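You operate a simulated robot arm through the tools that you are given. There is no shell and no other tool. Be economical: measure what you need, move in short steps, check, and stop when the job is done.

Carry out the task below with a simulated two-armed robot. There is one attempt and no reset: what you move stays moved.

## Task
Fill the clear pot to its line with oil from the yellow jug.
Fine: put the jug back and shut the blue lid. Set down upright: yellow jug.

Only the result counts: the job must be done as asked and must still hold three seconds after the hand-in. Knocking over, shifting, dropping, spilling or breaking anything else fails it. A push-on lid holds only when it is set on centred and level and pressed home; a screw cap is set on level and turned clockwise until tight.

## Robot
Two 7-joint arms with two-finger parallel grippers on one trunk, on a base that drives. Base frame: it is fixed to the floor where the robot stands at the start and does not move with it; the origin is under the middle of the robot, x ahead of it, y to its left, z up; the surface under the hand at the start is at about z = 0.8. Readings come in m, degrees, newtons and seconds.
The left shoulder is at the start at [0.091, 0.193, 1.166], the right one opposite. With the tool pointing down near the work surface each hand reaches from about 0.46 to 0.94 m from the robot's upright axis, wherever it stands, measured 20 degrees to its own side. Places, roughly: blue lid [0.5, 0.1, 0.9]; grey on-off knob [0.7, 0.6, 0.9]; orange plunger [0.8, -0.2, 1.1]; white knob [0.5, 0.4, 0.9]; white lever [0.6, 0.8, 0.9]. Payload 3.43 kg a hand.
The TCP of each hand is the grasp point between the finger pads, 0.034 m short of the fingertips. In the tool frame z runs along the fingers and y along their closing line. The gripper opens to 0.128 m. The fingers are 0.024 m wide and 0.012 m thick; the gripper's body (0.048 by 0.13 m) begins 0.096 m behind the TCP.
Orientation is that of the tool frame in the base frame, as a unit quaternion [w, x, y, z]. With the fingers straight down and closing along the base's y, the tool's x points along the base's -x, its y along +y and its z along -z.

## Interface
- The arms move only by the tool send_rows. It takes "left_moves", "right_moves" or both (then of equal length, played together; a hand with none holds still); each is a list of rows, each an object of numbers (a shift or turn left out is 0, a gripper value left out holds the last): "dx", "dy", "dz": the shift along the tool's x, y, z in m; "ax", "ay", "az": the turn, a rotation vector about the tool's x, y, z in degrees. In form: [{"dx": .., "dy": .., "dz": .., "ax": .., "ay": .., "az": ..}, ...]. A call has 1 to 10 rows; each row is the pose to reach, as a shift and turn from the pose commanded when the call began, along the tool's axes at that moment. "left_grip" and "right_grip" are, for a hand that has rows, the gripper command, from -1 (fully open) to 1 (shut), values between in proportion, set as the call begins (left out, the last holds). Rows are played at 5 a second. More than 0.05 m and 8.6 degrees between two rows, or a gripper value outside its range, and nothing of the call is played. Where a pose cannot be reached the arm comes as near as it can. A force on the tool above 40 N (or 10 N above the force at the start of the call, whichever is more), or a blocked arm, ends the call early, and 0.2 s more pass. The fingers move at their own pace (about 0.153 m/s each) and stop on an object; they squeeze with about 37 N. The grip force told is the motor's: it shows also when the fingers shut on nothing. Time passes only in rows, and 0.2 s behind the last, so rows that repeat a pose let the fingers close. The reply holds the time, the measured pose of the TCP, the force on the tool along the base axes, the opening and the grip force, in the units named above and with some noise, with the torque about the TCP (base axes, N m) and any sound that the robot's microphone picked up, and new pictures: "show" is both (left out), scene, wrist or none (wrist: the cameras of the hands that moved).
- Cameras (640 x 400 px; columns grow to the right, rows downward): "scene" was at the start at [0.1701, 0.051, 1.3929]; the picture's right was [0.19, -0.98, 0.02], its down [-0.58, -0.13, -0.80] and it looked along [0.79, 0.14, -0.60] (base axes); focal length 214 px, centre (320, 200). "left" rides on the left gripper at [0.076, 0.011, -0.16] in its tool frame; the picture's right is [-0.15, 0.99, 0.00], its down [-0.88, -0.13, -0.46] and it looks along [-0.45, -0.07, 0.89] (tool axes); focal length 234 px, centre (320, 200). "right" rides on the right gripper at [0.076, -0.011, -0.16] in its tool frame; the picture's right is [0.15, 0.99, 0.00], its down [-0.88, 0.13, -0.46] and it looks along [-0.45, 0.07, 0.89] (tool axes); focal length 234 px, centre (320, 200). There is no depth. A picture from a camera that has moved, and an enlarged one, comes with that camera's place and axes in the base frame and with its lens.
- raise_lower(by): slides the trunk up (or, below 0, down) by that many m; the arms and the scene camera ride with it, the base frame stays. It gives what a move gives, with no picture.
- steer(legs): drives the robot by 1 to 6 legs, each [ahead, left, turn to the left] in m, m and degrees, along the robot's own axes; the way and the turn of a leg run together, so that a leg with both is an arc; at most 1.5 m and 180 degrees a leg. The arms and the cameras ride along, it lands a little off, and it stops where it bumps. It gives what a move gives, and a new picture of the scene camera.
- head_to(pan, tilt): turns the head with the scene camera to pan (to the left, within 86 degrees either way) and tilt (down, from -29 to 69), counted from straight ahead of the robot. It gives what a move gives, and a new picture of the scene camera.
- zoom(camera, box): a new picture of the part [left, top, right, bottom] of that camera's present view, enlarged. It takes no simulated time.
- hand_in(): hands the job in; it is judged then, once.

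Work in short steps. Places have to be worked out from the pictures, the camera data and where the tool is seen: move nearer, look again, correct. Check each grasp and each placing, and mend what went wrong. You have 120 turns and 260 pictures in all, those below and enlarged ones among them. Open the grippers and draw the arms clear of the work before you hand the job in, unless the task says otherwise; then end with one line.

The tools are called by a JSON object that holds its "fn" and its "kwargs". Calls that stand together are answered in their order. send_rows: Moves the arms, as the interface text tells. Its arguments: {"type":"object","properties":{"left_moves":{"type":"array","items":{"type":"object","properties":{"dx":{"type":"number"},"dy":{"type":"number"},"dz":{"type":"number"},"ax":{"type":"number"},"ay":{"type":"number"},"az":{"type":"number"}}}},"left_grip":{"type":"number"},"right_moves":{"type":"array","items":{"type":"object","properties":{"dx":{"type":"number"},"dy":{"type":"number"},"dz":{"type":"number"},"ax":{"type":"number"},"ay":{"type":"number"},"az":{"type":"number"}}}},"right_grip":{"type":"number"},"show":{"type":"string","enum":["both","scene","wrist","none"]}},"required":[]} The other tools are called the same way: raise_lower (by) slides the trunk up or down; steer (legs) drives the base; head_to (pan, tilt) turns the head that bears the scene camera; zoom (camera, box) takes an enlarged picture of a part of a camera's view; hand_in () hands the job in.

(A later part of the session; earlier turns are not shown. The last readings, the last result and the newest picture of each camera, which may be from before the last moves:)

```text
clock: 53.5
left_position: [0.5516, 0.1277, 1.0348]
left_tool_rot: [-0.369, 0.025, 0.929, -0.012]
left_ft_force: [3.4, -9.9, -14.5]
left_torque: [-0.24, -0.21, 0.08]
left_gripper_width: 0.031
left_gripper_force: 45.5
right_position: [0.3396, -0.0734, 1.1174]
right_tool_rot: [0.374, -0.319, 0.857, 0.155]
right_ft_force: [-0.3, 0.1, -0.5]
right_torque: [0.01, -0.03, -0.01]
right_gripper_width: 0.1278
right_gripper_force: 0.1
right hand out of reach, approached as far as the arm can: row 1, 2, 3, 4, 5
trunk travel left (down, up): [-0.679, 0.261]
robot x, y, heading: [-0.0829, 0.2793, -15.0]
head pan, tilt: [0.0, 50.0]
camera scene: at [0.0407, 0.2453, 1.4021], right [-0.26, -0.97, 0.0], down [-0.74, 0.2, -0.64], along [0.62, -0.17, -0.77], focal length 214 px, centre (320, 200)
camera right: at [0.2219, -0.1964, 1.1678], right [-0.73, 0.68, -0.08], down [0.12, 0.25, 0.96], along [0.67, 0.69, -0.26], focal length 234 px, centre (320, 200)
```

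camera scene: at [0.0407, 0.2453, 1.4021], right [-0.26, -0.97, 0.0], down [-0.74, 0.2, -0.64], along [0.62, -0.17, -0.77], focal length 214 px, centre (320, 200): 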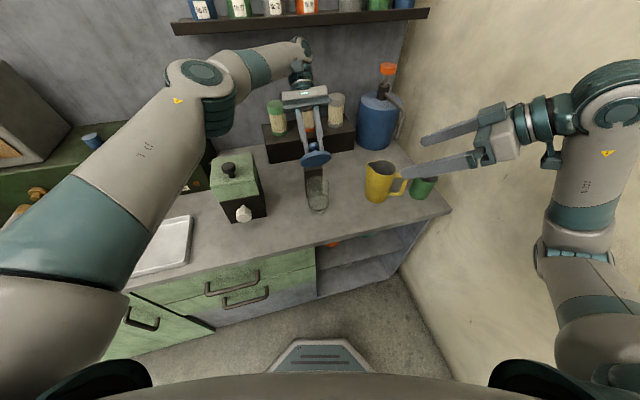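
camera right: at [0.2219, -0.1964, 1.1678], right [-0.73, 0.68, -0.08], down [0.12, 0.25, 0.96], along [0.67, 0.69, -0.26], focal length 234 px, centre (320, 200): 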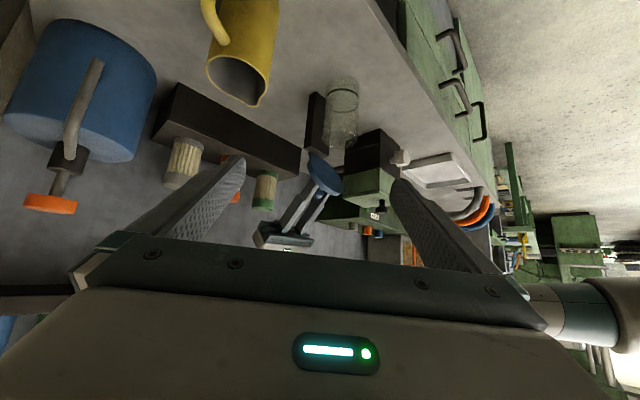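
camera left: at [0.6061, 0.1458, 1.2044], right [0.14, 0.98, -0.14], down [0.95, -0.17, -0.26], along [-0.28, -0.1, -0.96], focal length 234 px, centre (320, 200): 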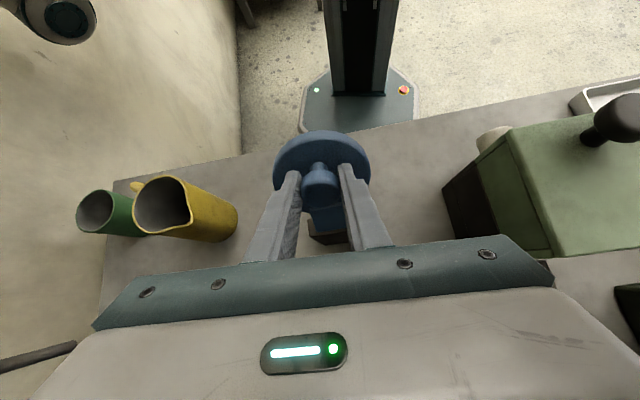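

The right arm cannot point at yaw 46° there because the wrist folds too far. New plan: grip the jug from straight above, turn it in place so its handle faces the robot, and re-grasp it from behind. First I'll bring the right hand vertical above the jug with yaw 25°.

{"fn": "send_rows", "kwargs": {"right_moves": [{"dx": -0.004, "dy": -0.016, "dz": 0.016, "ax": 1.2, "ay": 6.7, "az": 2.1}, {"dx": -0.008, "dy": -0.032, "dz": 0.032, "ax": 2.4, "ay": 13.5, "az": 4.3}, {"dx": -0.012, "dy": -0.048, "dz": 0.047, "ax": 3.6, "ay": 20.2, "az": 6.4}, {"dx": -0.015, "dy": -0.063, "dz": 0.063, "ax": 4.7, "ay": 27, "az": 8.5}, {"dx": -0.019, "dy": -0.079, "dz": 0.079, "ax": 5.9, "ay": 33.7, "az": 10.6}, {"dx": -0.023, "dy": -0.095, "dz": 0.095, "ax": 7.1, "ay": 40.5, "az": 12.8}, {"dx": -0.027, "dy": -0.111, "dz": 0.1106, "ax": 8.3, "ay": 47.2, "az": 14.9}]}}

```text
clock: 55.0
left_position: [0.5531, 0.1283, 1.0362]
left_tool_rot: [-0.369, 0.026, 0.929, -0.013]
left_ft_force: [-1.9, -9.8, -19.3]
left_torque: [-0.33, 0.31, 0.08]
left_gripper_width: 0.0311
left_gripper_force: 45.6
right_position: [0.492, -0.0923, 1.0593]
right_tool_rot: [0.0, -0.215, 0.977, 0.0]
right_ft_force: [0.5, -0.4, 0.3]
right_torque: [0.01, 0.02, -0.01]
right_gripper_width: 0.1279
right_gripper_force: 0.1
trunk travel left (down, up): [-0.679, 0.261]
robot x, y, heading: [-0.0813, 0.2838, -15.1]
head pan, tilt: [0.0, 50.0]
camera scene: at [0.0411, 0.2457, 1.4021], right [-0.26, -0.97, 0.0], down [-0.74, 0.2, -0.64], along [0.62, -0.17, -0.77], focal length 214 px, centre (320, 200)
camera right: at [0.4277, -0.1353, 1.2195], right [-0.55, 0.84, 0.0], down [0.74, 0.49, 0.46], along [0.38, 0.25, -0.89], focal length 234 px, centre (320, 200)
```

scene: 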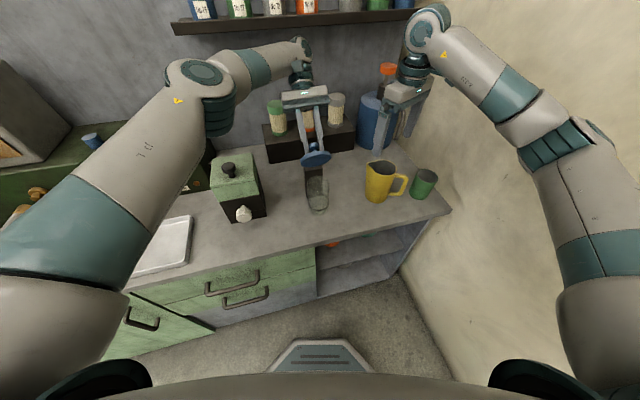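
right: 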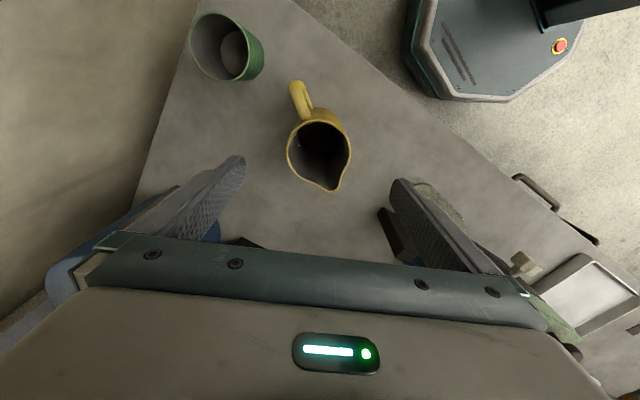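

The hand is right over the jug (mouth centre about (0.490, -0.093), spout at 54°). I'll descend to straddle the upper body.

{"fn": "send_rows", "kwargs": {"right_moves": [{"dz": 0.045}, {"dz": 0.09}, {"dz": 0.13}, {"dz": 0.16}], "show": "both"}}

```text
clock: 56.0
left_position: [0.5522, 0.1291, 1.0348]
left_tool_rot: [-0.367, 0.025, 0.93, -0.013]
left_ft_force: [-0.2, -9.3, -20.3]
left_torque: [-0.01, 0.25, -0.04]
left_gripper_width: 0.031
left_gripper_force: 45.0
right_position: [0.4911, -0.0912, 0.8998]
right_tool_rot: [0.001, -0.216, 0.976, 0.001]
right_ft_force: [-0.6, -0.5, 0.4]
right_torque: [-0.03, 0.01, -0.05]
right_gripper_width: 0.1279
right_gripper_force: 0.1
trunk travel left (down, up): [-0.679, 0.261]
robot x, y, heading: [-0.0809, 0.2812, -15.1]
head pan, tilt: [0.0, 50.0]
camera scene: at [0.0407, 0.245, 1.4022], right [-0.26, -0.97, 0.0], down [-0.74, 0.2, -0.64], along [0.62, -0.17, -0.77], focal length 214 px, centre (320, 200)
camera right: at [0.4269, -0.1357, 1.0596], right [-0.55, 0.84, 0.0], down [0.74, 0.49, 0.46], along [0.38, 0.25, -0.89], focal length 234 px, centre (320, 200)
```

scene: 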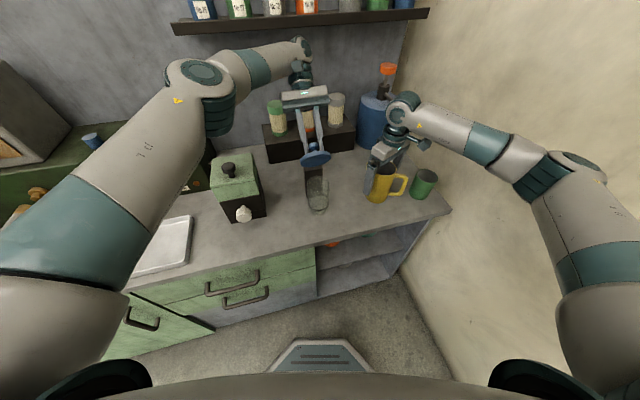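
right: 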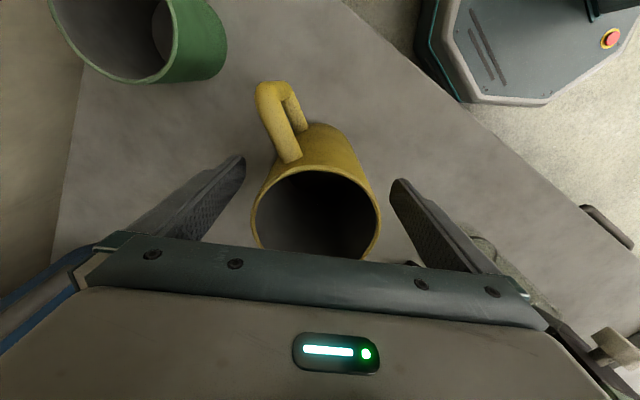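

The jug is centred between the fingers. I'll close the right gripper.

{"fn": "send_rows", "kwargs": {"right_moves": [{}, {}, {}], "right_grip": 1, "show": "none"}}

```text
clock: 56.9
left_position: [0.551, 0.1288, 1.0366]
left_tool_rot: [-0.368, 0.024, 0.929, -0.013]
left_ft_force: [-0.6, -9.4, -17.8]
left_torque: [-0.16, 0.17, 0.02]
left_gripper_width: 0.0311
left_gripper_force: 44.9
right_position: [0.4913, -0.0918, 0.9003]
right_tool_rot: [0.002, -0.214, 0.977, 0.0]
right_ft_force: [0.1, -0.4, -0.2]
right_torque: [-0.13, -0.12, 0.02]
right_gripper_width: 0.0778
right_gripper_force: 37.1
trunk travel left (down, up): [-0.679, 0.261]
robot x, y, heading: [-0.0803, 0.2779, -15.0]
head pan, tilt: [0.0, 50.0]
```

Gripped at 78 mm. I'll lift 15 mm and turn the jug 50° clockwise so the handle faces the robot.

{"fn": "send_rows", "kwargs": {"right_moves": [{"dz": -0.008}, {"dz": -0.015}, {"dz": -0.015, "az": 8.3}, {"dz": -0.015, "az": 16.6}, {"dz": -0.015, "az": 25}, {"dz": -0.015, "az": 33.3}, {"dz": -0.015, "az": 41.7}, {"dz": -0.015, "az": 50}], "show": "both"}}

```text
clock: 58.6
left_position: [0.552, 0.1281, 1.0361]
left_tool_rot: [-0.368, 0.024, 0.929, -0.013]
left_ft_force: [1.8, -9.4, -14.2]
left_torque: [-0.15, -0.05, 0.05]
left_gripper_width: 0.031
left_gripper_force: 44.8
right_position: [0.4892, -0.0927, 0.9147]
right_tool_rot: [0.001, 0.218, 0.976, 0.001]
right_ft_force: [0.9, -0.1, -4.2]
right_torque: [0.01, -0.03, -0.02]
right_gripper_width: 0.0777
right_gripper_force: 37.0
trunk travel left (down, up): [-0.679, 0.261]
robot x, y, heading: [-0.0786, 0.2805, -15.1]
head pan, tilt: [0.0, 50.0]
camera scene: at [0.0407, 0.245, 1.4022], right [-0.26, -0.97, 0.0], down [-0.74, 0.2, -0.64], along [0.62, -0.17, -0.77], focal length 214 px, centre (320, 200)
camera right: at [0.4158, -0.0727, 1.0748], right [0.29, 0.96, 0.0], down [0.85, -0.26, 0.46], along [0.44, -0.13, -0.89], focal length 234 px, centre (320, 200)
```

scene: 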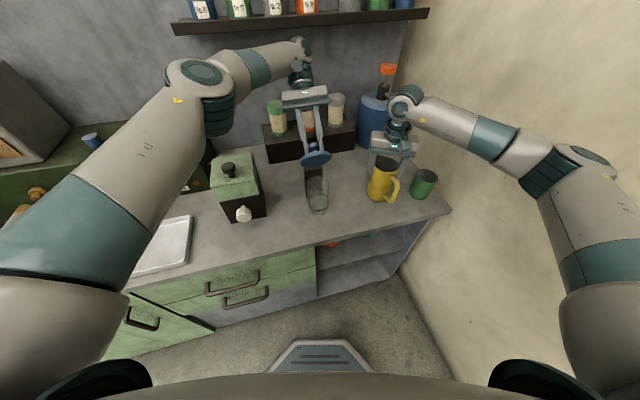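
right: 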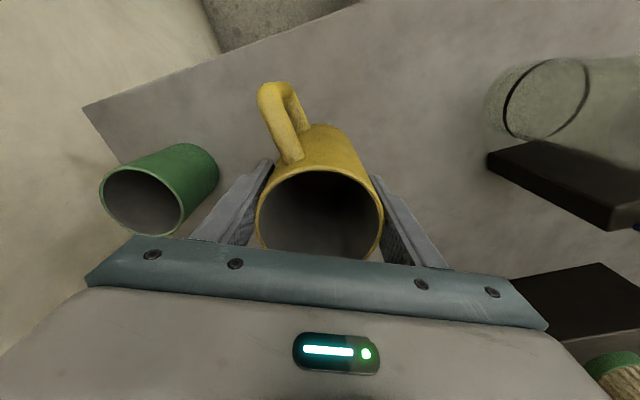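

The jug turned cleanly (about 4 N). I'll lower it back to the table in small steps.

{"fn": "send_rows", "kwargs": {"right_moves": [{"dz": 0.006}, {"dz": 0.011}, {"dz": 0.0145}, {"dz": 0.0145}], "show": "none"}}

```text
clock: 59.6
left_position: [0.5514, 0.1276, 1.0356]
left_tool_rot: [-0.368, 0.024, 0.93, -0.013]
left_ft_force: [4.9, -11.1, -12.6]
left_torque: [-0.17, -0.33, 0.07]
left_gripper_width: 0.0311
left_gripper_force: 45.1
right_position: [0.4889, -0.0936, 0.9001]
right_tool_rot: [0.001, 0.218, 0.976, 0.0]
right_ft_force: [-1.8, -0.7, 1.7]
right_torque: [-0.24, 0.09, -0.05]
right_gripper_width: 0.0777
right_gripper_force: 36.9
trunk travel left (down, up): [-0.679, 0.261]
robot x, y, heading: [-0.0815, 0.2771, -14.9]
head pan, tilt: [0.0, 50.0]
```

The jug is on the table (the weight is off the hand). I'll open the gripper fully and then rise straight up.

{"fn": "send_rows", "kwargs": {"right_moves": [{}, {}, {}], "right_grip": -1, "show": "none"}}

{"fn": "send_rows", "kwargs": {"right_moves": [{"dz": -0.04}, {"dz": -0.085}, {"dz": -0.13}, {"dz": -0.17}], "show": "both"}}

```text
clock: 60.5
left_position: [0.5513, 0.1288, 1.0355]
left_tool_rot: [-0.367, 0.025, 0.93, -0.012]
left_ft_force: [5.4, -10.0, -11.5]
left_torque: [-0.17, -0.37, 0.04]
left_gripper_width: 0.0311
left_gripper_force: 45.0
right_position: [0.4896, -0.0934, 0.8992]
right_tool_rot: [0.001, 0.217, 0.976, 0.0]
right_ft_force: [0.3, 1.3, -0.7]
right_torque: [0.01, 0.0, 0.0]
right_gripper_width: 0.1283
right_gripper_force: 0.0
trunk travel left (down, up): [-0.679, 0.261]
robot x, y, heading: [-0.081, 0.2788, -15.3]
head pan, tilt: [0.0, 50.0]
```

```text
clock: 61.5
left_position: [0.5537, 0.128, 1.0363]
left_tool_rot: [-0.368, 0.025, 0.929, -0.013]
left_ft_force: [5.9, -11.4, -9.1]
left_torque: [-0.4, -0.49, 0.28]
left_gripper_width: 0.0311
left_gripper_force: 45.1
right_position: [0.4896, -0.092, 1.072]
right_tool_rot: [0.0, 0.217, 0.976, 0.0]
right_ft_force: [-1.2, 0.3, -0.8]
right_torque: [-0.01, -0.02, -0.01]
right_gripper_width: 0.1277
right_gripper_force: 0.1
trunk travel left (down, up): [-0.679, 0.261]
robot x, y, heading: [-0.082, 0.2795, -15.1]
head pan, tilt: [0.0, 50.0]
camera scene: at [0.0405, 0.2453, 1.4021], right [-0.26, -0.97, 0.0], down [-0.74, 0.2, -0.64], along [0.62, -0.17, -0.77], focal length 214 px, centre (320, 200)
camera right: at [0.4158, -0.0715, 1.2317], right [0.29, 0.96, 0.0], down [0.85, -0.26, 0.46], along [0.44, -0.13, -0.89], focal length 234 px, centre (320, 200)
```

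scene: 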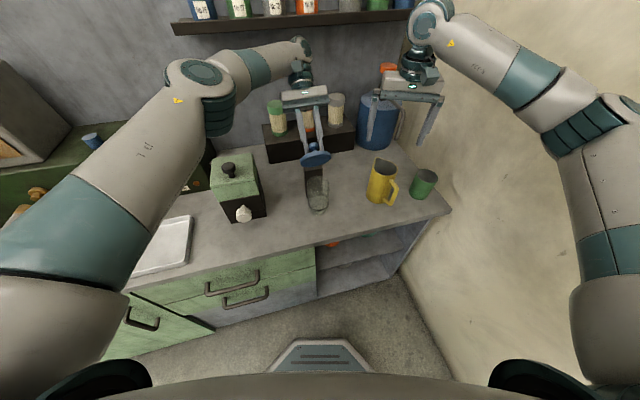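
right: 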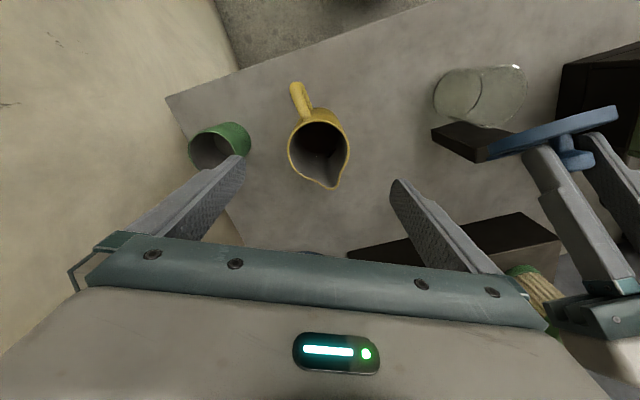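

The handle now points at the robot (183°). I'll swing the right hand back to a pre-grasp behind the jug, yaw 5°, pitch 40°.

{"fn": "send_rows", "kwargs": {"right_moves": [{"dx": 0.014, "dy": -0.008, "dz": 0.008, "ax": -1.9, "ay": -7, "az": -4}, {"dx": 0.028, "dy": -0.016, "dz": 0.016, "ax": -3.7, "ay": -13.9, "az": -8}, {"dx": 0.044, "dy": -0.025, "dz": 0.03, "ax": -5.6, "ay": -20.9, "az": -12}, {"dx": 0.06, "dy": -0.034, "dz": 0.048, "ax": -7.5, "ay": -27.9, "az": -16.1}, {"dx": 0.074, "dy": -0.042, "dz": 0.066, "ax": -9.4, "ay": -34.9, "az": -20.1}, {"dx": 0.086, "dy": -0.05, "dz": 0.085, "ax": -11.2, "ay": -41.8, "az": -24.1}, {"dx": 0.096, "dy": -0.056, "dz": 0.103, "ax": -13.1, "ay": -48.8, "az": -28.1}]}}

```text
clock: 62.4
left_position: [0.551, 0.1284, 1.0361]
left_tool_rot: [-0.365, 0.025, 0.93, -0.02]
left_ft_force: [12.2, -7.9, -8.8]
left_torque: [0.06, -1.18, -0.1]
left_gripper_width: 0.0311
left_gripper_force: 45.2
right_position: [0.4305, -0.0876, 1.0355]
right_tool_rot: [0.218, 0.087, 0.972, 0.01]
right_ft_force: [-0.4, 0.2, 1.8]
right_torque: [0.0, 0.0, -0.02]
right_gripper_width: 0.1279
right_gripper_force: 0.0
trunk travel left (down, up): [-0.679, 0.261]
robot x, y, heading: [-0.0814, 0.2793, -15.1]
head pan, tilt: [0.0, 50.0]
stopped in row 4 (left hand): the force on the tool passed its limit at 55 N (the readings are from after the stop); the commanded pose is now the measured one
camera scene: at [0.0397, 0.2509, 1.4025], right [-0.26, -0.97, 0.0], down [-0.74, 0.2, -0.64], along [0.62, -0.17, -0.77], focal length 214 px, centre (320, 200)
camera right: at [0.2938, -0.0836, 1.148], right [0.03, 1.0, 0.0], down [0.61, -0.02, 0.79], along [0.79, -0.03, -0.61], focal length 234 px, centre (320, 200)
```

scene: 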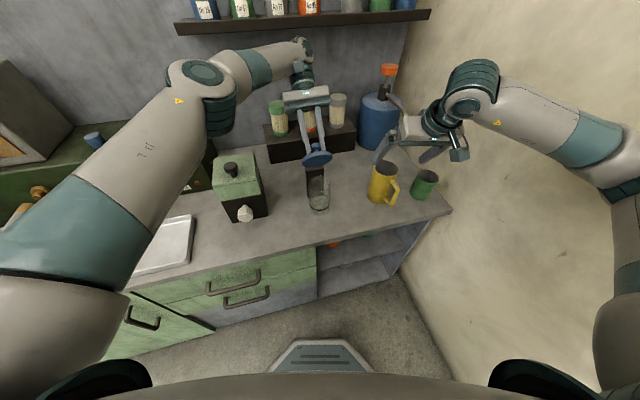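
right: 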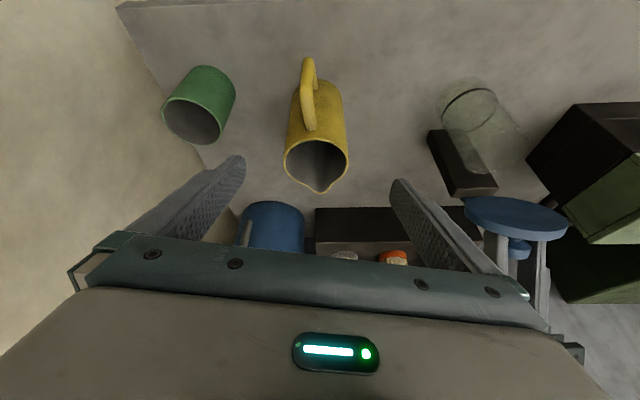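

The stop came from the left hand feeling body sway, because the right elbow is close to the wall again. Safer to shut the lid for now along its arc, relocate the base farther left and turned more right, and redo the work from there. I'll swing the lid back down.

{"fn": "send_rows", "kwargs": {"left_moves": [{"dx": 0.0091, "dz": 0.0078, "ay": -8.1}, {"dx": 0.0161, "dz": 0.0176, "ay": -16.2}, {"dx": 0.0218, "dz": 0.0283, "ay": -24.3}, {"dx": 0.0261, "dz": 0.0397, "ay": -32.4}, {"dx": 0.0289, "dz": 0.0514, "ay": -40.5}, {"dx": 0.0303, "dz": 0.0631, "ay": -48.5}, {"dx": 0.0301, "dz": 0.0752, "ay": -56.6}, {"dx": 0.0284, "dz": 0.0872, "ay": -64.7}, {"dx": 0.0254, "dz": 0.0988, "ay": -72.8}]}}

```text
clock: 64.4
left_position: [0.4646, 0.129, 0.9819]
left_tool_rot: [0.255, 0.008, 0.966, -0.03]
left_ft_force: [4.9, 15.5, -16.3]
left_torque: [0.17, 1.34, 0.11]
left_gripper_width: 0.031
left_gripper_force: 45.3
right_position: [0.4312, -0.0886, 1.0353]
right_tool_rot: [0.217, 0.089, 0.972, 0.01]
right_ft_force: [0.0, -0.6, -0.5]
right_torque: [0.0, -0.02, 0.01]
right_gripper_width: 0.1278
right_gripper_force: 0.0
trunk travel left (down, up): [-0.679, 0.261]
robot x, y, heading: [-0.0848, 0.2784, -14.9]
head pan, tilt: [0.0, 50.0]
camera scene: at [0.0408, 0.2515, 1.4024], right [-0.26, -0.97, 0.0], down [-0.74, 0.2, -0.64], along [0.62, -0.17, -0.77], focal length 214 px, centre (320, 200)
camera left: at [0.3208, 0.1512, 1.0835], right [0.16, 0.99, 0.02], down [0.54, -0.1, 0.84], along [0.83, -0.12, -0.55], focal length 234 px, centre (320, 200)
```

scene: 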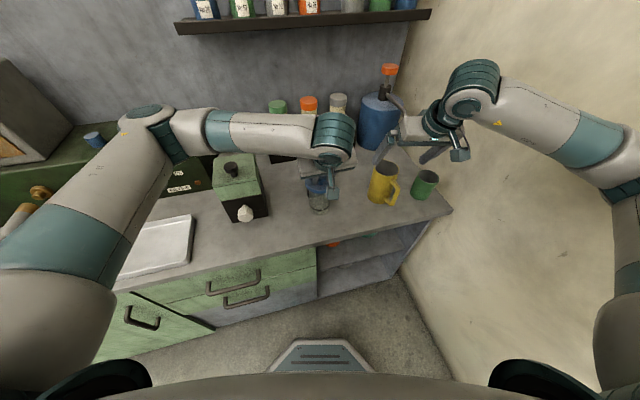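
left: 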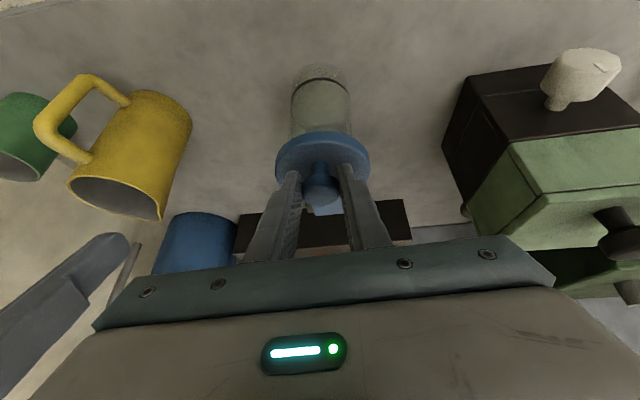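

The lid is down. I'll open the left gripper and withdraw along the tool, then lift the right hand a bit.

{"fn": "send_rows", "kwargs": {"left_moves": [{}, {}], "left_grip": 0, "show": "none"}}

{"fn": "send_rows", "kwargs": {"left_moves": [{"dz": -0.03}, {"dz": -0.07}, {"dz": -0.11}, {"dz": -0.15}], "right_moves": [{"dx": -0.01, "dy": 0.002, "dz": -0.022}, {"dx": -0.021, "dy": 0.003, "dz": -0.045}, {"dx": -0.032, "dy": 0.005, "dz": -0.068}, {"dx": -0.042, "dy": 0.006, "dz": -0.09}], "show": "scene"}}

```text
clock: 65.0
left_position: [0.4658, 0.1279, 0.9825]
left_tool_rot: [0.256, 0.009, 0.966, -0.032]
left_ft_force: [0.5, -0.2, -0.4]
left_torque: [0.01, 0.01, 0.03]
left_gripper_width: 0.064
left_gripper_force: 0.0
right_position: [0.431, -0.0883, 1.0365]
right_tool_rot: [0.218, 0.088, 0.972, 0.01]
right_ft_force: [-0.1, -1.0, -0.6]
right_torque: [-0.02, -0.02, 0.01]
right_gripper_width: 0.128
right_gripper_force: 0.1
trunk travel left (down, up): [-0.679, 0.261]
robot x, y, heading: [-0.0843, 0.2801, -15.0]
head pan, tilt: [0.0, 50.0]
```

```text
clock: 66.0
left_position: [0.387, 0.1359, 1.111]
left_tool_rot: [0.257, 0.01, 0.966, -0.03]
left_ft_force: [0.3, 1.0, 0.0]
left_torque: [0.0, 0.03, -0.02]
left_gripper_width: 0.0644
left_gripper_force: 0.0
right_position: [0.4276, -0.0914, 1.1373]
right_tool_rot: [0.219, 0.09, 0.971, 0.011]
right_ft_force: [0.5, -0.3, 0.3]
right_torque: [-0.03, 0.02, -0.01]
right_gripper_width: 0.1279
right_gripper_force: 0.0
trunk travel left (down, up): [-0.679, 0.261]
robot x, y, heading: [-0.0838, 0.2806, -15.2]
head pan, tilt: [0.0, 50.0]
camera scene: at [0.0368, 0.2478, 1.4026], right [-0.26, -0.97, 0.0], down [-0.74, 0.2, -0.64], along [0.62, -0.17, -0.77], focal length 214 px, centre (320, 200)
```

scene: 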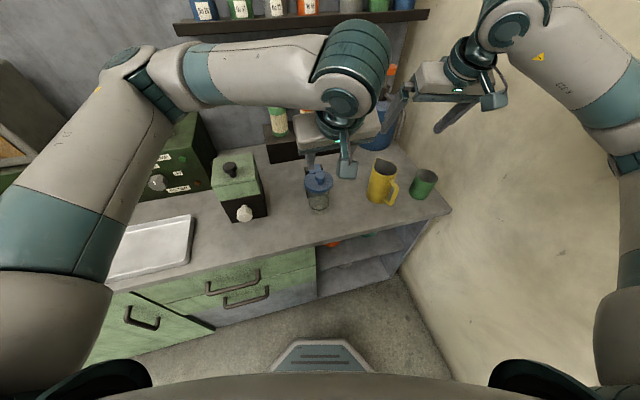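

I'll shift the base left about 0.15 m and turn right 20°, so the right elbow points back along the open floor instead of into the wall.

{"fn": "steer", "kwargs": {"legs": [[0.0, 0.153, 0], [0, 0, -20]]}}

```text
clock: 68.5
left_position: [0.3494, 0.13, 1.1112]
left_tool_rot: [0.246, 0.179, 0.95, -0.074]
left_ft_force: [0.4, 0.7, 0.0]
left_torque: [0.01, -0.02, 0.02]
left_gripper_width: 0.0639
left_gripper_force: 0.1
right_position: [0.3093, -0.0973, 1.1341]
right_tool_rot: [0.217, 0.257, 0.941, -0.028]
right_ft_force: [-0.3, 0.0, 0.3]
right_torque: [-0.04, -0.02, 0.01]
right_gripper_width: 0.128
right_gripper_force: 0.1
trunk travel left (down, up): [-0.679, 0.261]
robot x, y, heading: [-0.0433, 0.4306, -35.3]
head pan, tilt: [0.0, 50.0]
camera scene: at [0.0592, 0.3551, 1.4025], right [-0.58, -0.82, 0.0], down [-0.63, 0.44, -0.64], along [0.53, -0.37, -0.77], focal length 214 px, centre (320, 200)
```

scene: 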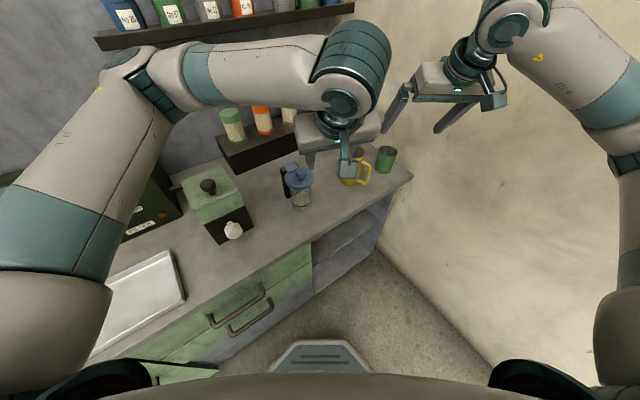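

The elbow is well clear now. I'll move the left hand aside and bring the right to the pre-grasp behind the jug.

{"fn": "send_rows", "kwargs": {"left_moves": [{"dx": 0.003, "dy": 0.023, "dz": -0.013}, {"dx": 0.007, "dy": 0.045, "dz": -0.026}, {"dx": 0.01, "dy": 0.068, "dz": -0.039}, {"dx": 0.014, "dy": 0.09, "dz": -0.052}, {"dx": 0.018, "dy": 0.113, "dz": -0.065}, {"dx": 0.021, "dy": 0.136, "dz": -0.078}], "right_moves": [{"dx": 0.002, "dy": 0.003, "dz": 0.03, "ax": -3.2, "ay": -3.9, "az": -5}, {"dx": 0.005, "dy": 0.007, "dz": 0.059, "ax": -6.3, "ay": -7.8, "az": -10}, {"dx": 0.007, "dy": 0.01, "dz": 0.089, "ax": -9.5, "ay": -11.7, "az": -15}, {"dx": 0.009, "dy": 0.014, "dz": 0.118, "ax": -12.6, "ay": -15.5, "az": -20}, {"dx": 0.011, "dy": 0.017, "dz": 0.148, "ax": -15.8, "ay": -19.4, "az": -25}, {"dx": 0.0137, "dy": 0.0208, "dz": 0.1773, "ax": -18.9, "ay": -23.3, "az": -30}], "right_grip": -1}}

```text
clock: 69.9
left_position: [0.3487, 0.2816, 1.1629]
left_tool_rot: [0.247, 0.179, 0.949, -0.075]
left_ft_force: [0.1, 0.1, -0.5]
left_torque: [0.01, -0.02, -0.02]
left_gripper_width: 0.0642
left_gripper_force: 0.1
right_position: [0.3789, -0.1007, 0.9706]
right_tool_rot: [0.425, -0.043, 0.904, 0.02]
right_ft_force: [-0.7, 0.6, 0.3]
right_torque: [0.01, 0.0, 0.0]
right_gripper_width: 0.1279
right_gripper_force: 0.0
trunk travel left (down, up): [-0.679, 0.261]
robot x, y, heading: [-0.0441, 0.4262, -35.2]
head pan, tilt: [0.0, 50.0]
camera scene: at [0.059, 0.3562, 1.4026], right [-0.58, -0.82, 0.0], down [-0.63, 0.44, -0.64], along [0.53, -0.37, -0.77], focal length 214 px, centre (320, 200)
camera right: at [0.2098, -0.1295, 1.014], right [-0.18, 0.98, -0.11], down [0.2, 0.15, 0.97], along [0.96, 0.16, -0.22], focal length 234 px, centre (320, 200)
camera left: at [0.2215, 0.3519, 1.2637], right [0.49, 0.87, 0.02], down [0.47, -0.28, 0.84], along [0.74, -0.4, -0.54], focal length 234 px, centre (320, 200)
```

scene: 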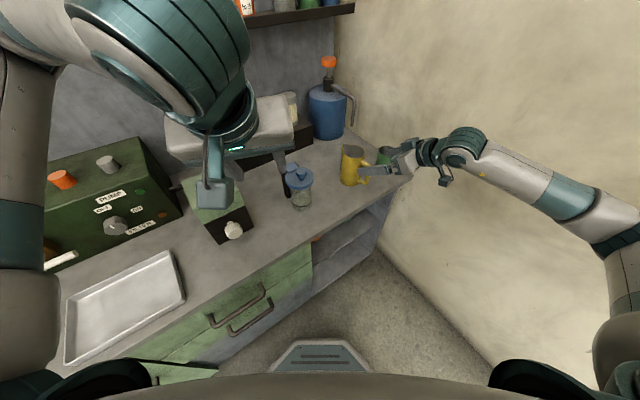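
right: 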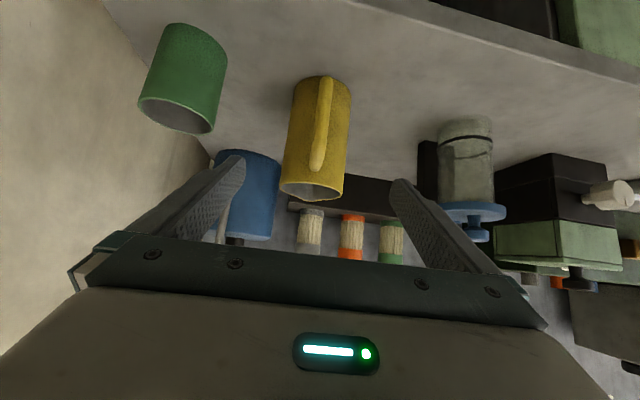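
left: 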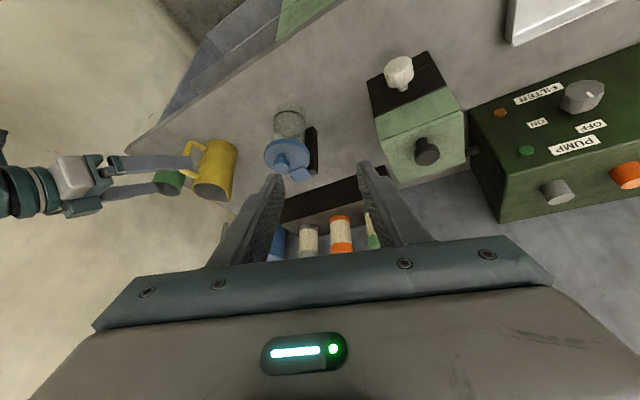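

Pose is exact and the handle is centred. I'll advance 0.13 m to straddle the jug body.

{"fn": "send_rows", "kwargs": {"right_moves": [{"dz": 0.035}, {"dz": 0.07}, {"dz": 0.1}, {"dz": 0.13}], "show": "wrist"}}

{"fn": "zoom", "kwargs": {"camera": "scene", "box": [300, 110, 440, 220]}}

```text
clock: 70.9
left_position: [0.3504, 0.2791, 1.1618]
left_tool_rot: [0.247, 0.18, 0.949, -0.075]
left_ft_force: [-0.4, 0.2, 0.3]
left_torque: [0.0, 0.0, 0.0]
left_gripper_width: 0.0641
left_gripper_force: 0.1
right_position: [0.4813, -0.0948, 0.8861]
right_tool_rot: [0.423, -0.042, 0.905, 0.02]
right_ft_force: [-0.9, 0.1, -0.4]
right_torque: [0.01, 0.0, -0.02]
right_gripper_width: 0.1278
right_gripper_force: 0.1
trunk travel left (down, up): [-0.679, 0.261]
robot x, y, heading: [-0.0434, 0.4259, -34.9]
head pan, tilt: [0.0, 50.0]
camera right: at [0.3126, -0.1227, 0.9302], right [-0.18, 0.98, -0.11], down [0.2, 0.15, 0.97], along [0.96, 0.16, -0.22], focal length 234 px, centre (320, 200)
```

right: 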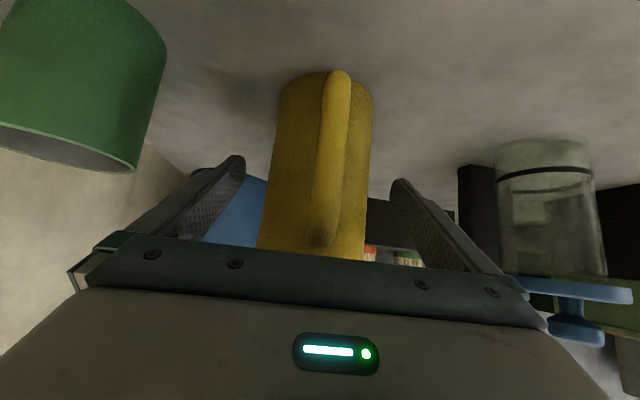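

```text
3.64 times, centred on (370, 165) of scene
camera zoom: at [0.0607, 0.3553, 1.4024], right [-0.58, -0.82, 0.0], down [-0.63, 0.44, -0.64], along [0.52, -0.37, -0.77], focal length 780 px, centre (138, 327)
```

zoom: 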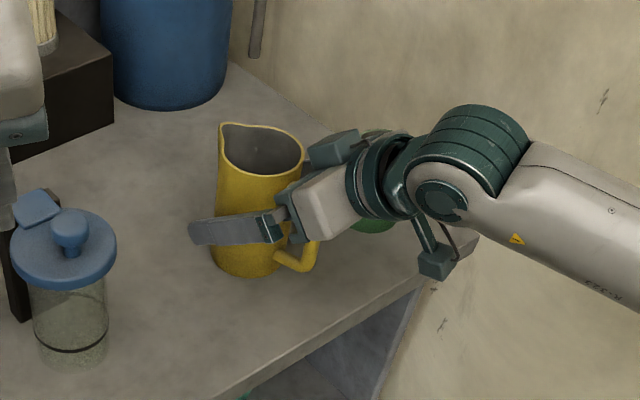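

The fingers straddle the jug symmetrically, with the handle inside. I'll close.

{"fn": "send_rows", "kwargs": {"right_moves": [{}, {}, {}], "right_grip": 1, "show": "wrist"}}

```text
clock: 71.7
left_position: [0.3495, 0.2802, 1.1622]
left_tool_rot: [0.247, 0.179, 0.95, -0.074]
left_ft_force: [-0.3, 0.5, 1.1]
left_torque: [0.01, 0.0, 0.0]
left_gripper_width: 0.064
left_gripper_force: 0.0
right_position: [0.4796, -0.0945, 0.8867]
right_tool_rot: [0.423, -0.041, 0.905, 0.019]
right_ft_force: [-1.1, -1.5, 1.6]
right_torque: [0.05, 0.06, 0.02]
right_gripper_width: 0.0759
right_gripper_force: 37.2
trunk travel left (down, up): [-0.679, 0.261]
robot x, y, heading: [-0.0431, 0.4295, -34.9]
head pan, tilt: [0.0, 50.0]
camera right: at [0.3113, -0.1229, 0.931], right [-0.18, 0.98, -0.11], down [0.2, 0.15, 0.97], along [0.96, 0.15, -0.22], focal length 234 px, centre (320, 200)
```

right: 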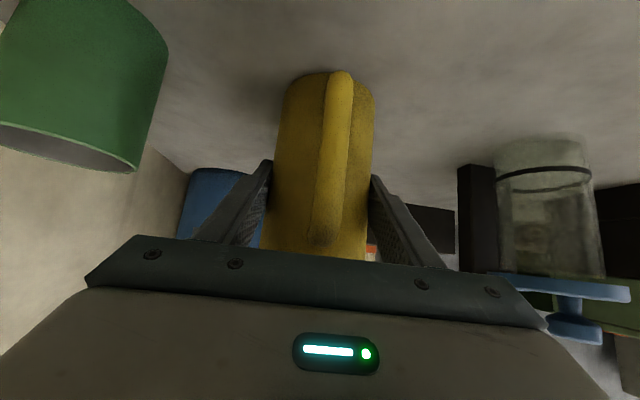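

The grip is firm at 76 mm. I'll lift the jug 0.10 m straight up and bring the left hand to the knob pre-grasp at the same time.

{"fn": "send_rows", "kwargs": {"right_moves": [{"dx": -0.008, "dz": -0.006}, {"dx": -0.023, "dz": -0.019}, {"dx": -0.04, "dz": -0.034}, {"dx": -0.058, "dz": -0.049}, {"dx": -0.0767, "dz": -0.064}], "left_moves": [{"dx": -0.011, "dy": -0.022, "dz": 0.03, "ax": -2.7, "ay": -0.2, "az": -3.5}, {"dx": -0.021, "dy": -0.045, "dz": 0.059, "ax": -5.4, "ay": -0.3, "az": -7}, {"dx": -0.032, "dy": -0.067, "dz": 0.089, "ax": -8, "ay": -0.5, "az": -10.4}, {"dx": -0.043, "dy": -0.089, "dz": 0.118, "ax": -10.7, "ay": -0.6, "az": -13.9}, {"dx": -0.0534, "dy": -0.1114, "dz": 0.148, "ax": -13.4, "ay": -0.8, "az": -17.4}], "left_grip": -0.1}}

```text
clock: 72.9
left_position: [0.4168, 0.1261, 1.0659]
left_tool_rot: [0.259, 0.003, 0.966, -0.001]
left_ft_force: [-0.6, -1.0, -0.5]
left_torque: [0.05, -0.02, 0.02]
left_gripper_width: 0.0705
left_gripper_force: 0.1
right_position: [0.4788, -0.0939, 0.9842]
right_tool_rot: [0.423, -0.041, 0.905, 0.02]
right_ft_force: [-0.3, -0.4, -4.0]
right_torque: [0.0, 0.0, 0.04]
right_gripper_width: 0.0758
right_gripper_force: 36.9
trunk travel left (down, up): [-0.679, 0.261]
robot x, y, heading: [-0.0406, 0.4277, -35.1]
head pan, tilt: [0.0, 50.0]
camera scene: at [0.0599, 0.3536, 1.4023], right [-0.58, -0.82, 0.0], down [-0.63, 0.44, -0.64], along [0.53, -0.37, -0.77], focal length 214 px, centre (320, 200)
camera right: at [0.3107, -0.1223, 1.0293], right [-0.18, 0.98, -0.11], down [0.2, 0.15, 0.97], along [0.96, 0.16, -0.23], focal length 234 px, centre (320, 200)
camera left: at [0.272, 0.1374, 1.167], right [0.13, 0.99, 0.07], down [0.53, -0.13, 0.83], along [0.83, -0.07, -0.55], focal length 234 px, centre (320, 200)
```

scene: 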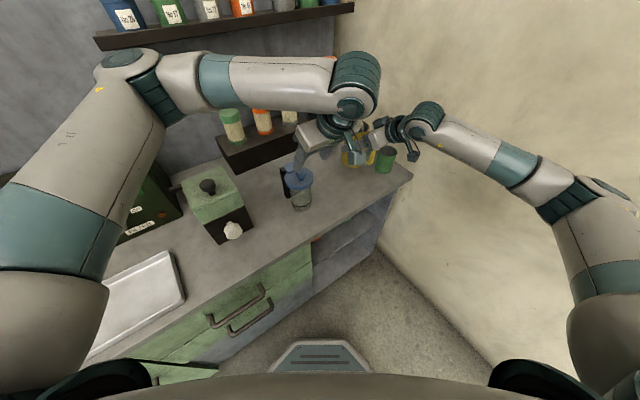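
right: 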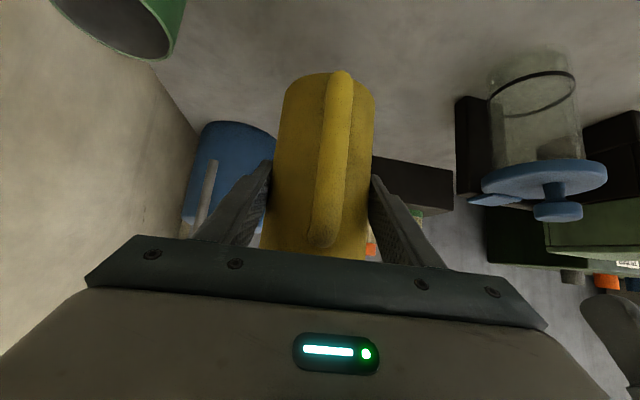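
left: 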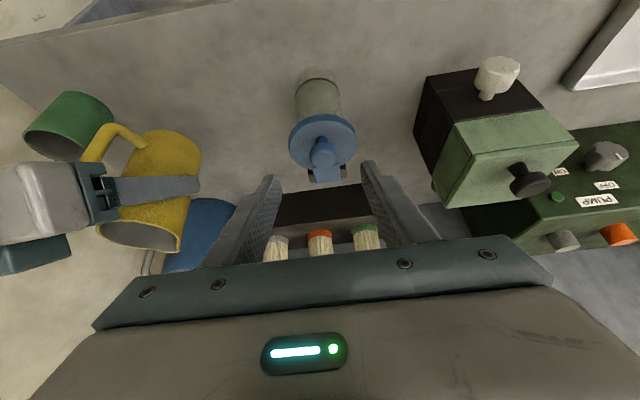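

Jug lifted securely. I'll advance the left hand onto the knob, as before.

{"fn": "send_rows", "kwargs": {"left_moves": [{"dz": 0.03, "dy": 0.001}, {"dz": 0.06, "dy": 0.0015}, {"dz": 0.085, "dy": 0.002}, {"dz": 0.1, "dy": 0.002}], "show": "none"}}

{"fn": "send_rows", "kwargs": {"left_moves": [{}, {}, {}], "left_grip": 1, "show": "wrist"}}

```text
clock: 73.9
left_position: [0.4677, 0.1295, 0.977]
left_tool_rot: [0.26, 0.003, 0.966, -0.002]
left_ft_force: [-0.2, 0.3, 0.5]
left_torque: [0.03, 0.0, -0.02]
left_gripper_width: 0.0703
left_gripper_force: 0.1
right_position: [0.4796, -0.0926, 0.9858]
right_tool_rot: [0.423, -0.042, 0.905, 0.021]
right_ft_force: [-0.5, -0.6, -3.6]
right_torque: [-0.04, 0.01, 0.04]
right_gripper_width: 0.076
right_gripper_force: 37.1
trunk travel left (down, up): [-0.679, 0.261]
robot x, y, heading: [-0.0414, 0.4302, -35.2]
head pan, tilt: [0.0, 50.0]
```

```text
clock: 74.7
left_position: [0.4672, 0.1279, 0.9773]
left_tool_rot: [0.258, 0.003, 0.966, -0.002]
left_ft_force: [0.4, -1.9, 0.5]
left_torque: [-0.05, -0.15, -0.04]
left_gripper_width: 0.0311
left_gripper_force: 44.7
right_position: [0.4807, -0.0943, 0.9845]
right_tool_rot: [0.423, -0.042, 0.905, 0.02]
right_ft_force: [0.2, 0.0, -3.9]
right_torque: [-0.03, 0.01, 0.05]
right_gripper_width: 0.0757
right_gripper_force: 37.0
trunk travel left (down, up): [-0.679, 0.261]
robot x, y, heading: [-0.039, 0.4251, -35.2]
head pan, tilt: [0.0, 50.0]
camera left: at [0.3215, 0.1409, 1.0795], right [0.13, 0.99, 0.07], down [0.53, -0.13, 0.83], along [0.83, -0.07, -0.55], focal length 234 px, centre (320, 200)
```

left: 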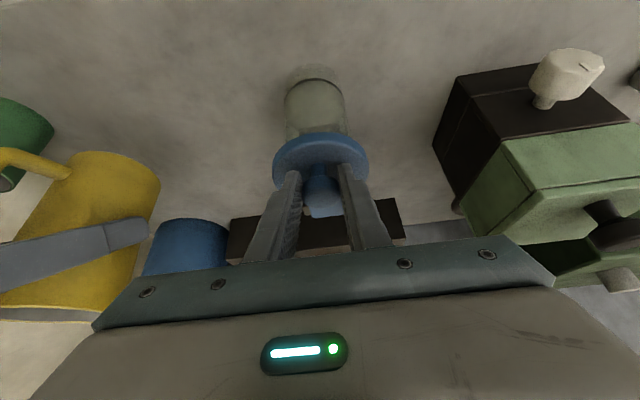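

Gripped again. I'll swing the lid open along the calibrated arc to about 72°.

{"fn": "send_rows", "kwargs": {"left_moves": [{"dx": -0.0108, "dz": -0.0073, "ay": 8}, {"dx": -0.0226, "dz": -0.0128, "ay": 16}, {"dx": -0.035, "dz": -0.0166, "ay": 24}, {"dx": -0.0479, "dz": -0.0188, "ay": 32}, {"dx": -0.0609, "dz": -0.019, "ay": 40}, {"dx": -0.0737, "dz": -0.0175, "ay": 48}, {"dx": -0.0863, "dz": -0.0141, "ay": 55}, {"dx": -0.0984, "dz": -0.0091, "ay": 60}, {"dx": -0.1095, "dz": -0.0025, "ay": 64}]}}

```text
clock: 76.7
left_position: [0.5577, 0.129, 1.0386]
left_tool_rot: [-0.292, 0.004, 0.956, 0.0]
left_ft_force: [-14.7, -8.1, 23.5]
left_torque: [-0.11, 1.25, -0.03]
left_gripper_width: 0.0312
left_gripper_force: 45.2
right_position: [0.4762, -0.0934, 0.9879]
right_tool_rot: [0.425, -0.042, 0.904, 0.021]
right_ft_force: [0.5, -0.1, -4.2]
right_torque: [-0.01, -0.02, 0.03]
right_gripper_width: 0.0756
right_gripper_force: 36.8
trunk travel left (down, up): [-0.679, 0.261]
robot x, y, heading: [-0.0435, 0.4259, -35.0]
head pan, tilt: [0.0, 50.0]
camera scene: at [0.0556, 0.3548, 1.4027], right [-0.58, -0.82, 0.0], down [-0.62, 0.44, -0.64], along [0.53, -0.37, -0.76], focal length 214 px, centre (320, 200)
camera left: at [0.5852, 0.1399, 1.2144], right [0.13, 0.99, -0.08], down [0.98, -0.14, -0.11], along [-0.12, -0.07, -0.99], focal length 234 px, centre (320, 200)
```

scene: 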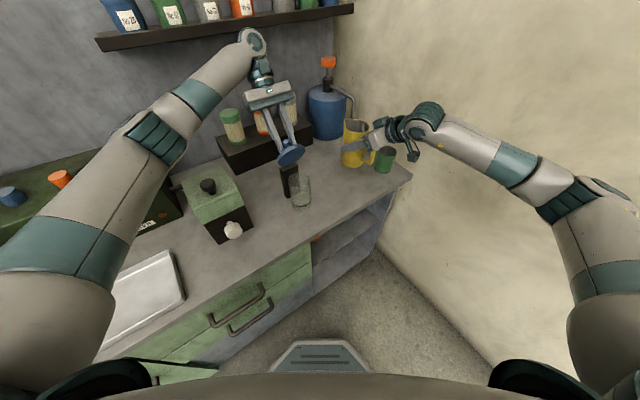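
left: 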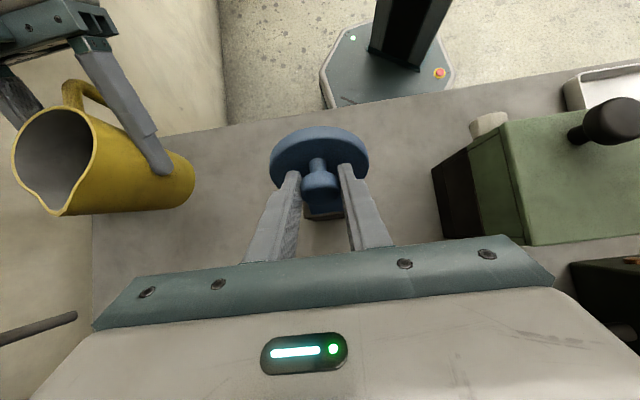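

The lid is held at about 70°, which is enough room. I'll relax the left hand's radial preload by about 3 mm and look closely at the pot.

{"fn": "send_rows", "kwargs": {"left_moves": [{"dx": 0.0033, "dy": -0.001, "dz": -0.0014}, {"dx": 0.0033, "dy": -0.001, "dz": -0.0014}], "show": "none"}}

{"fn": "zoom", "kwargs": {"camera": "scene", "box": [250, 120, 390, 230]}}

```text
clock: 77.3
left_position: [0.5582, 0.1271, 1.0373]
left_tool_rot: [-0.291, 0.003, 0.957, 0.001]
left_ft_force: [-9.4, -4.0, 6.8]
left_torque: [-0.08, 0.83, 0.1]
left_gripper_width: 0.0312
left_gripper_force: 45.0
right_position: [0.4771, -0.0933, 0.9871]
right_tool_rot: [0.424, -0.041, 0.905, 0.021]
right_ft_force: [-0.2, -0.2, -3.3]
right_torque: [0.02, 0.0, 0.03]
right_gripper_width: 0.0758
right_gripper_force: 36.6
trunk travel left (down, up): [-0.679, 0.261]
robot x, y, heading: [-0.0422, 0.4293, -35.1]
head pan, tilt: [0.0, 50.0]
```

```text
3.64 times, centred on (320, 175) of scene
camera zoom: at [0.0577, 0.3546, 1.4023], right [-0.58, -0.82, 0.0], down [-0.63, 0.44, -0.64], along [0.53, -0.37, -0.77], focal length 780 px, centre (320, 291)
```

zoom: 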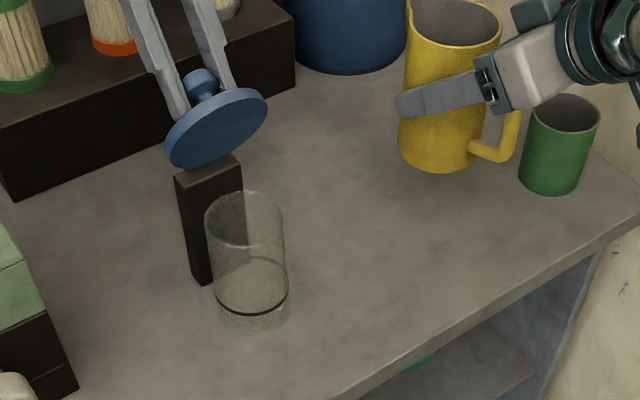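

The pot is clearly visible: rim at z about 0.937, line at about 0.83. I'll carry the jug upright to a staging pose front-right of the pot, with the spout yaw at 25° and plenty of height.

{"fn": "send_rows", "kwargs": {"right_moves": [{"dx": 0.005, "dy": 0.022, "dz": -0.014, "ax": -1.9, "az": -1.6}, {"dx": 0.009, "dy": 0.0435, "dz": -0.028, "ax": -3.8, "az": -3.2}, {"dx": 0.014, "dy": 0.065, "dz": -0.0425, "ax": -5.7, "az": -4.8}, {"dx": 0.018, "dy": 0.087, "dz": -0.057, "ax": -7.7, "az": -6.4}, {"dx": 0.023, "dy": 0.109, "dz": -0.071, "ax": -9.6, "az": -8}, {"dx": 0.0275, "dy": 0.13, "dz": -0.085, "ax": -11.5, "az": -9.6}, {"dx": 0.032, "dy": 0.152, "dz": -0.099, "ax": -13.4, "az": -11.2}, {"dx": 0.0367, "dy": 0.174, "dz": -0.1134, "ax": -15.3, "az": -12.8}]}}

```text
clock: 79.1
left_position: [0.5591, 0.1271, 1.039]
left_tool_rot: [-0.292, 0.003, 0.956, 0.001]
left_ft_force: [-11.3, 5.0, -11.1]
left_torque: [-0.05, 1.17, 0.1]
left_gripper_width: 0.0312
left_gripper_force: 44.7
right_position: [0.3537, 0.0707, 1.0303]
right_tool_rot: [0.413, -0.198, 0.884, 0.092]
right_ft_force: [-0.3, -0.4, -4.3]
right_torque: [-0.02, 0.0, -0.03]
right_gripper_width: 0.0758
right_gripper_force: 37.2
trunk travel left (down, up): [-0.679, 0.261]
robot x, y, heading: [-0.0393, 0.4287, -35.1]
head pan, tilt: [0.0, 50.0]
camera scene: at [0.0591, 0.3552, 1.4024], right [-0.58, -0.82, 0.0], down [-0.63, 0.44, -0.64], along [0.53, -0.37, -0.77], focal length 214 px, centre (320, 200)
camera right: at [0.2037, -0.0153, 1.0743], right [-0.51, 0.86, -0.11], down [0.14, 0.21, 0.97], along [0.85, 0.47, -0.22], focal length 234 px, centre (320, 200)
```

scene: 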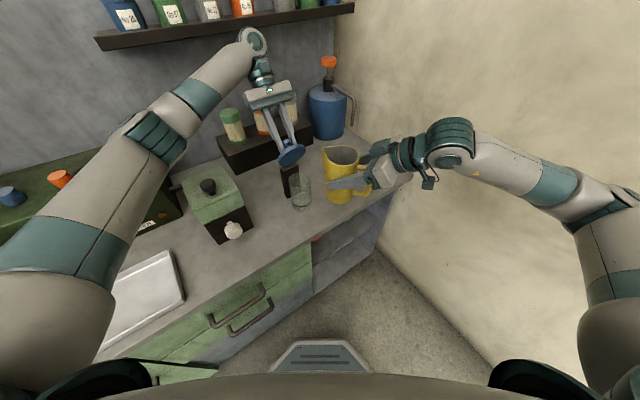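
right: 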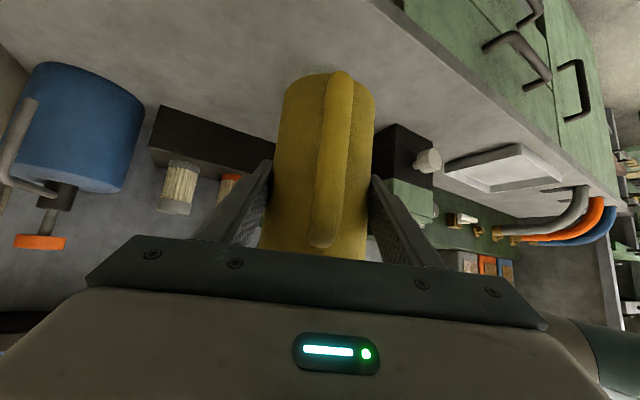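

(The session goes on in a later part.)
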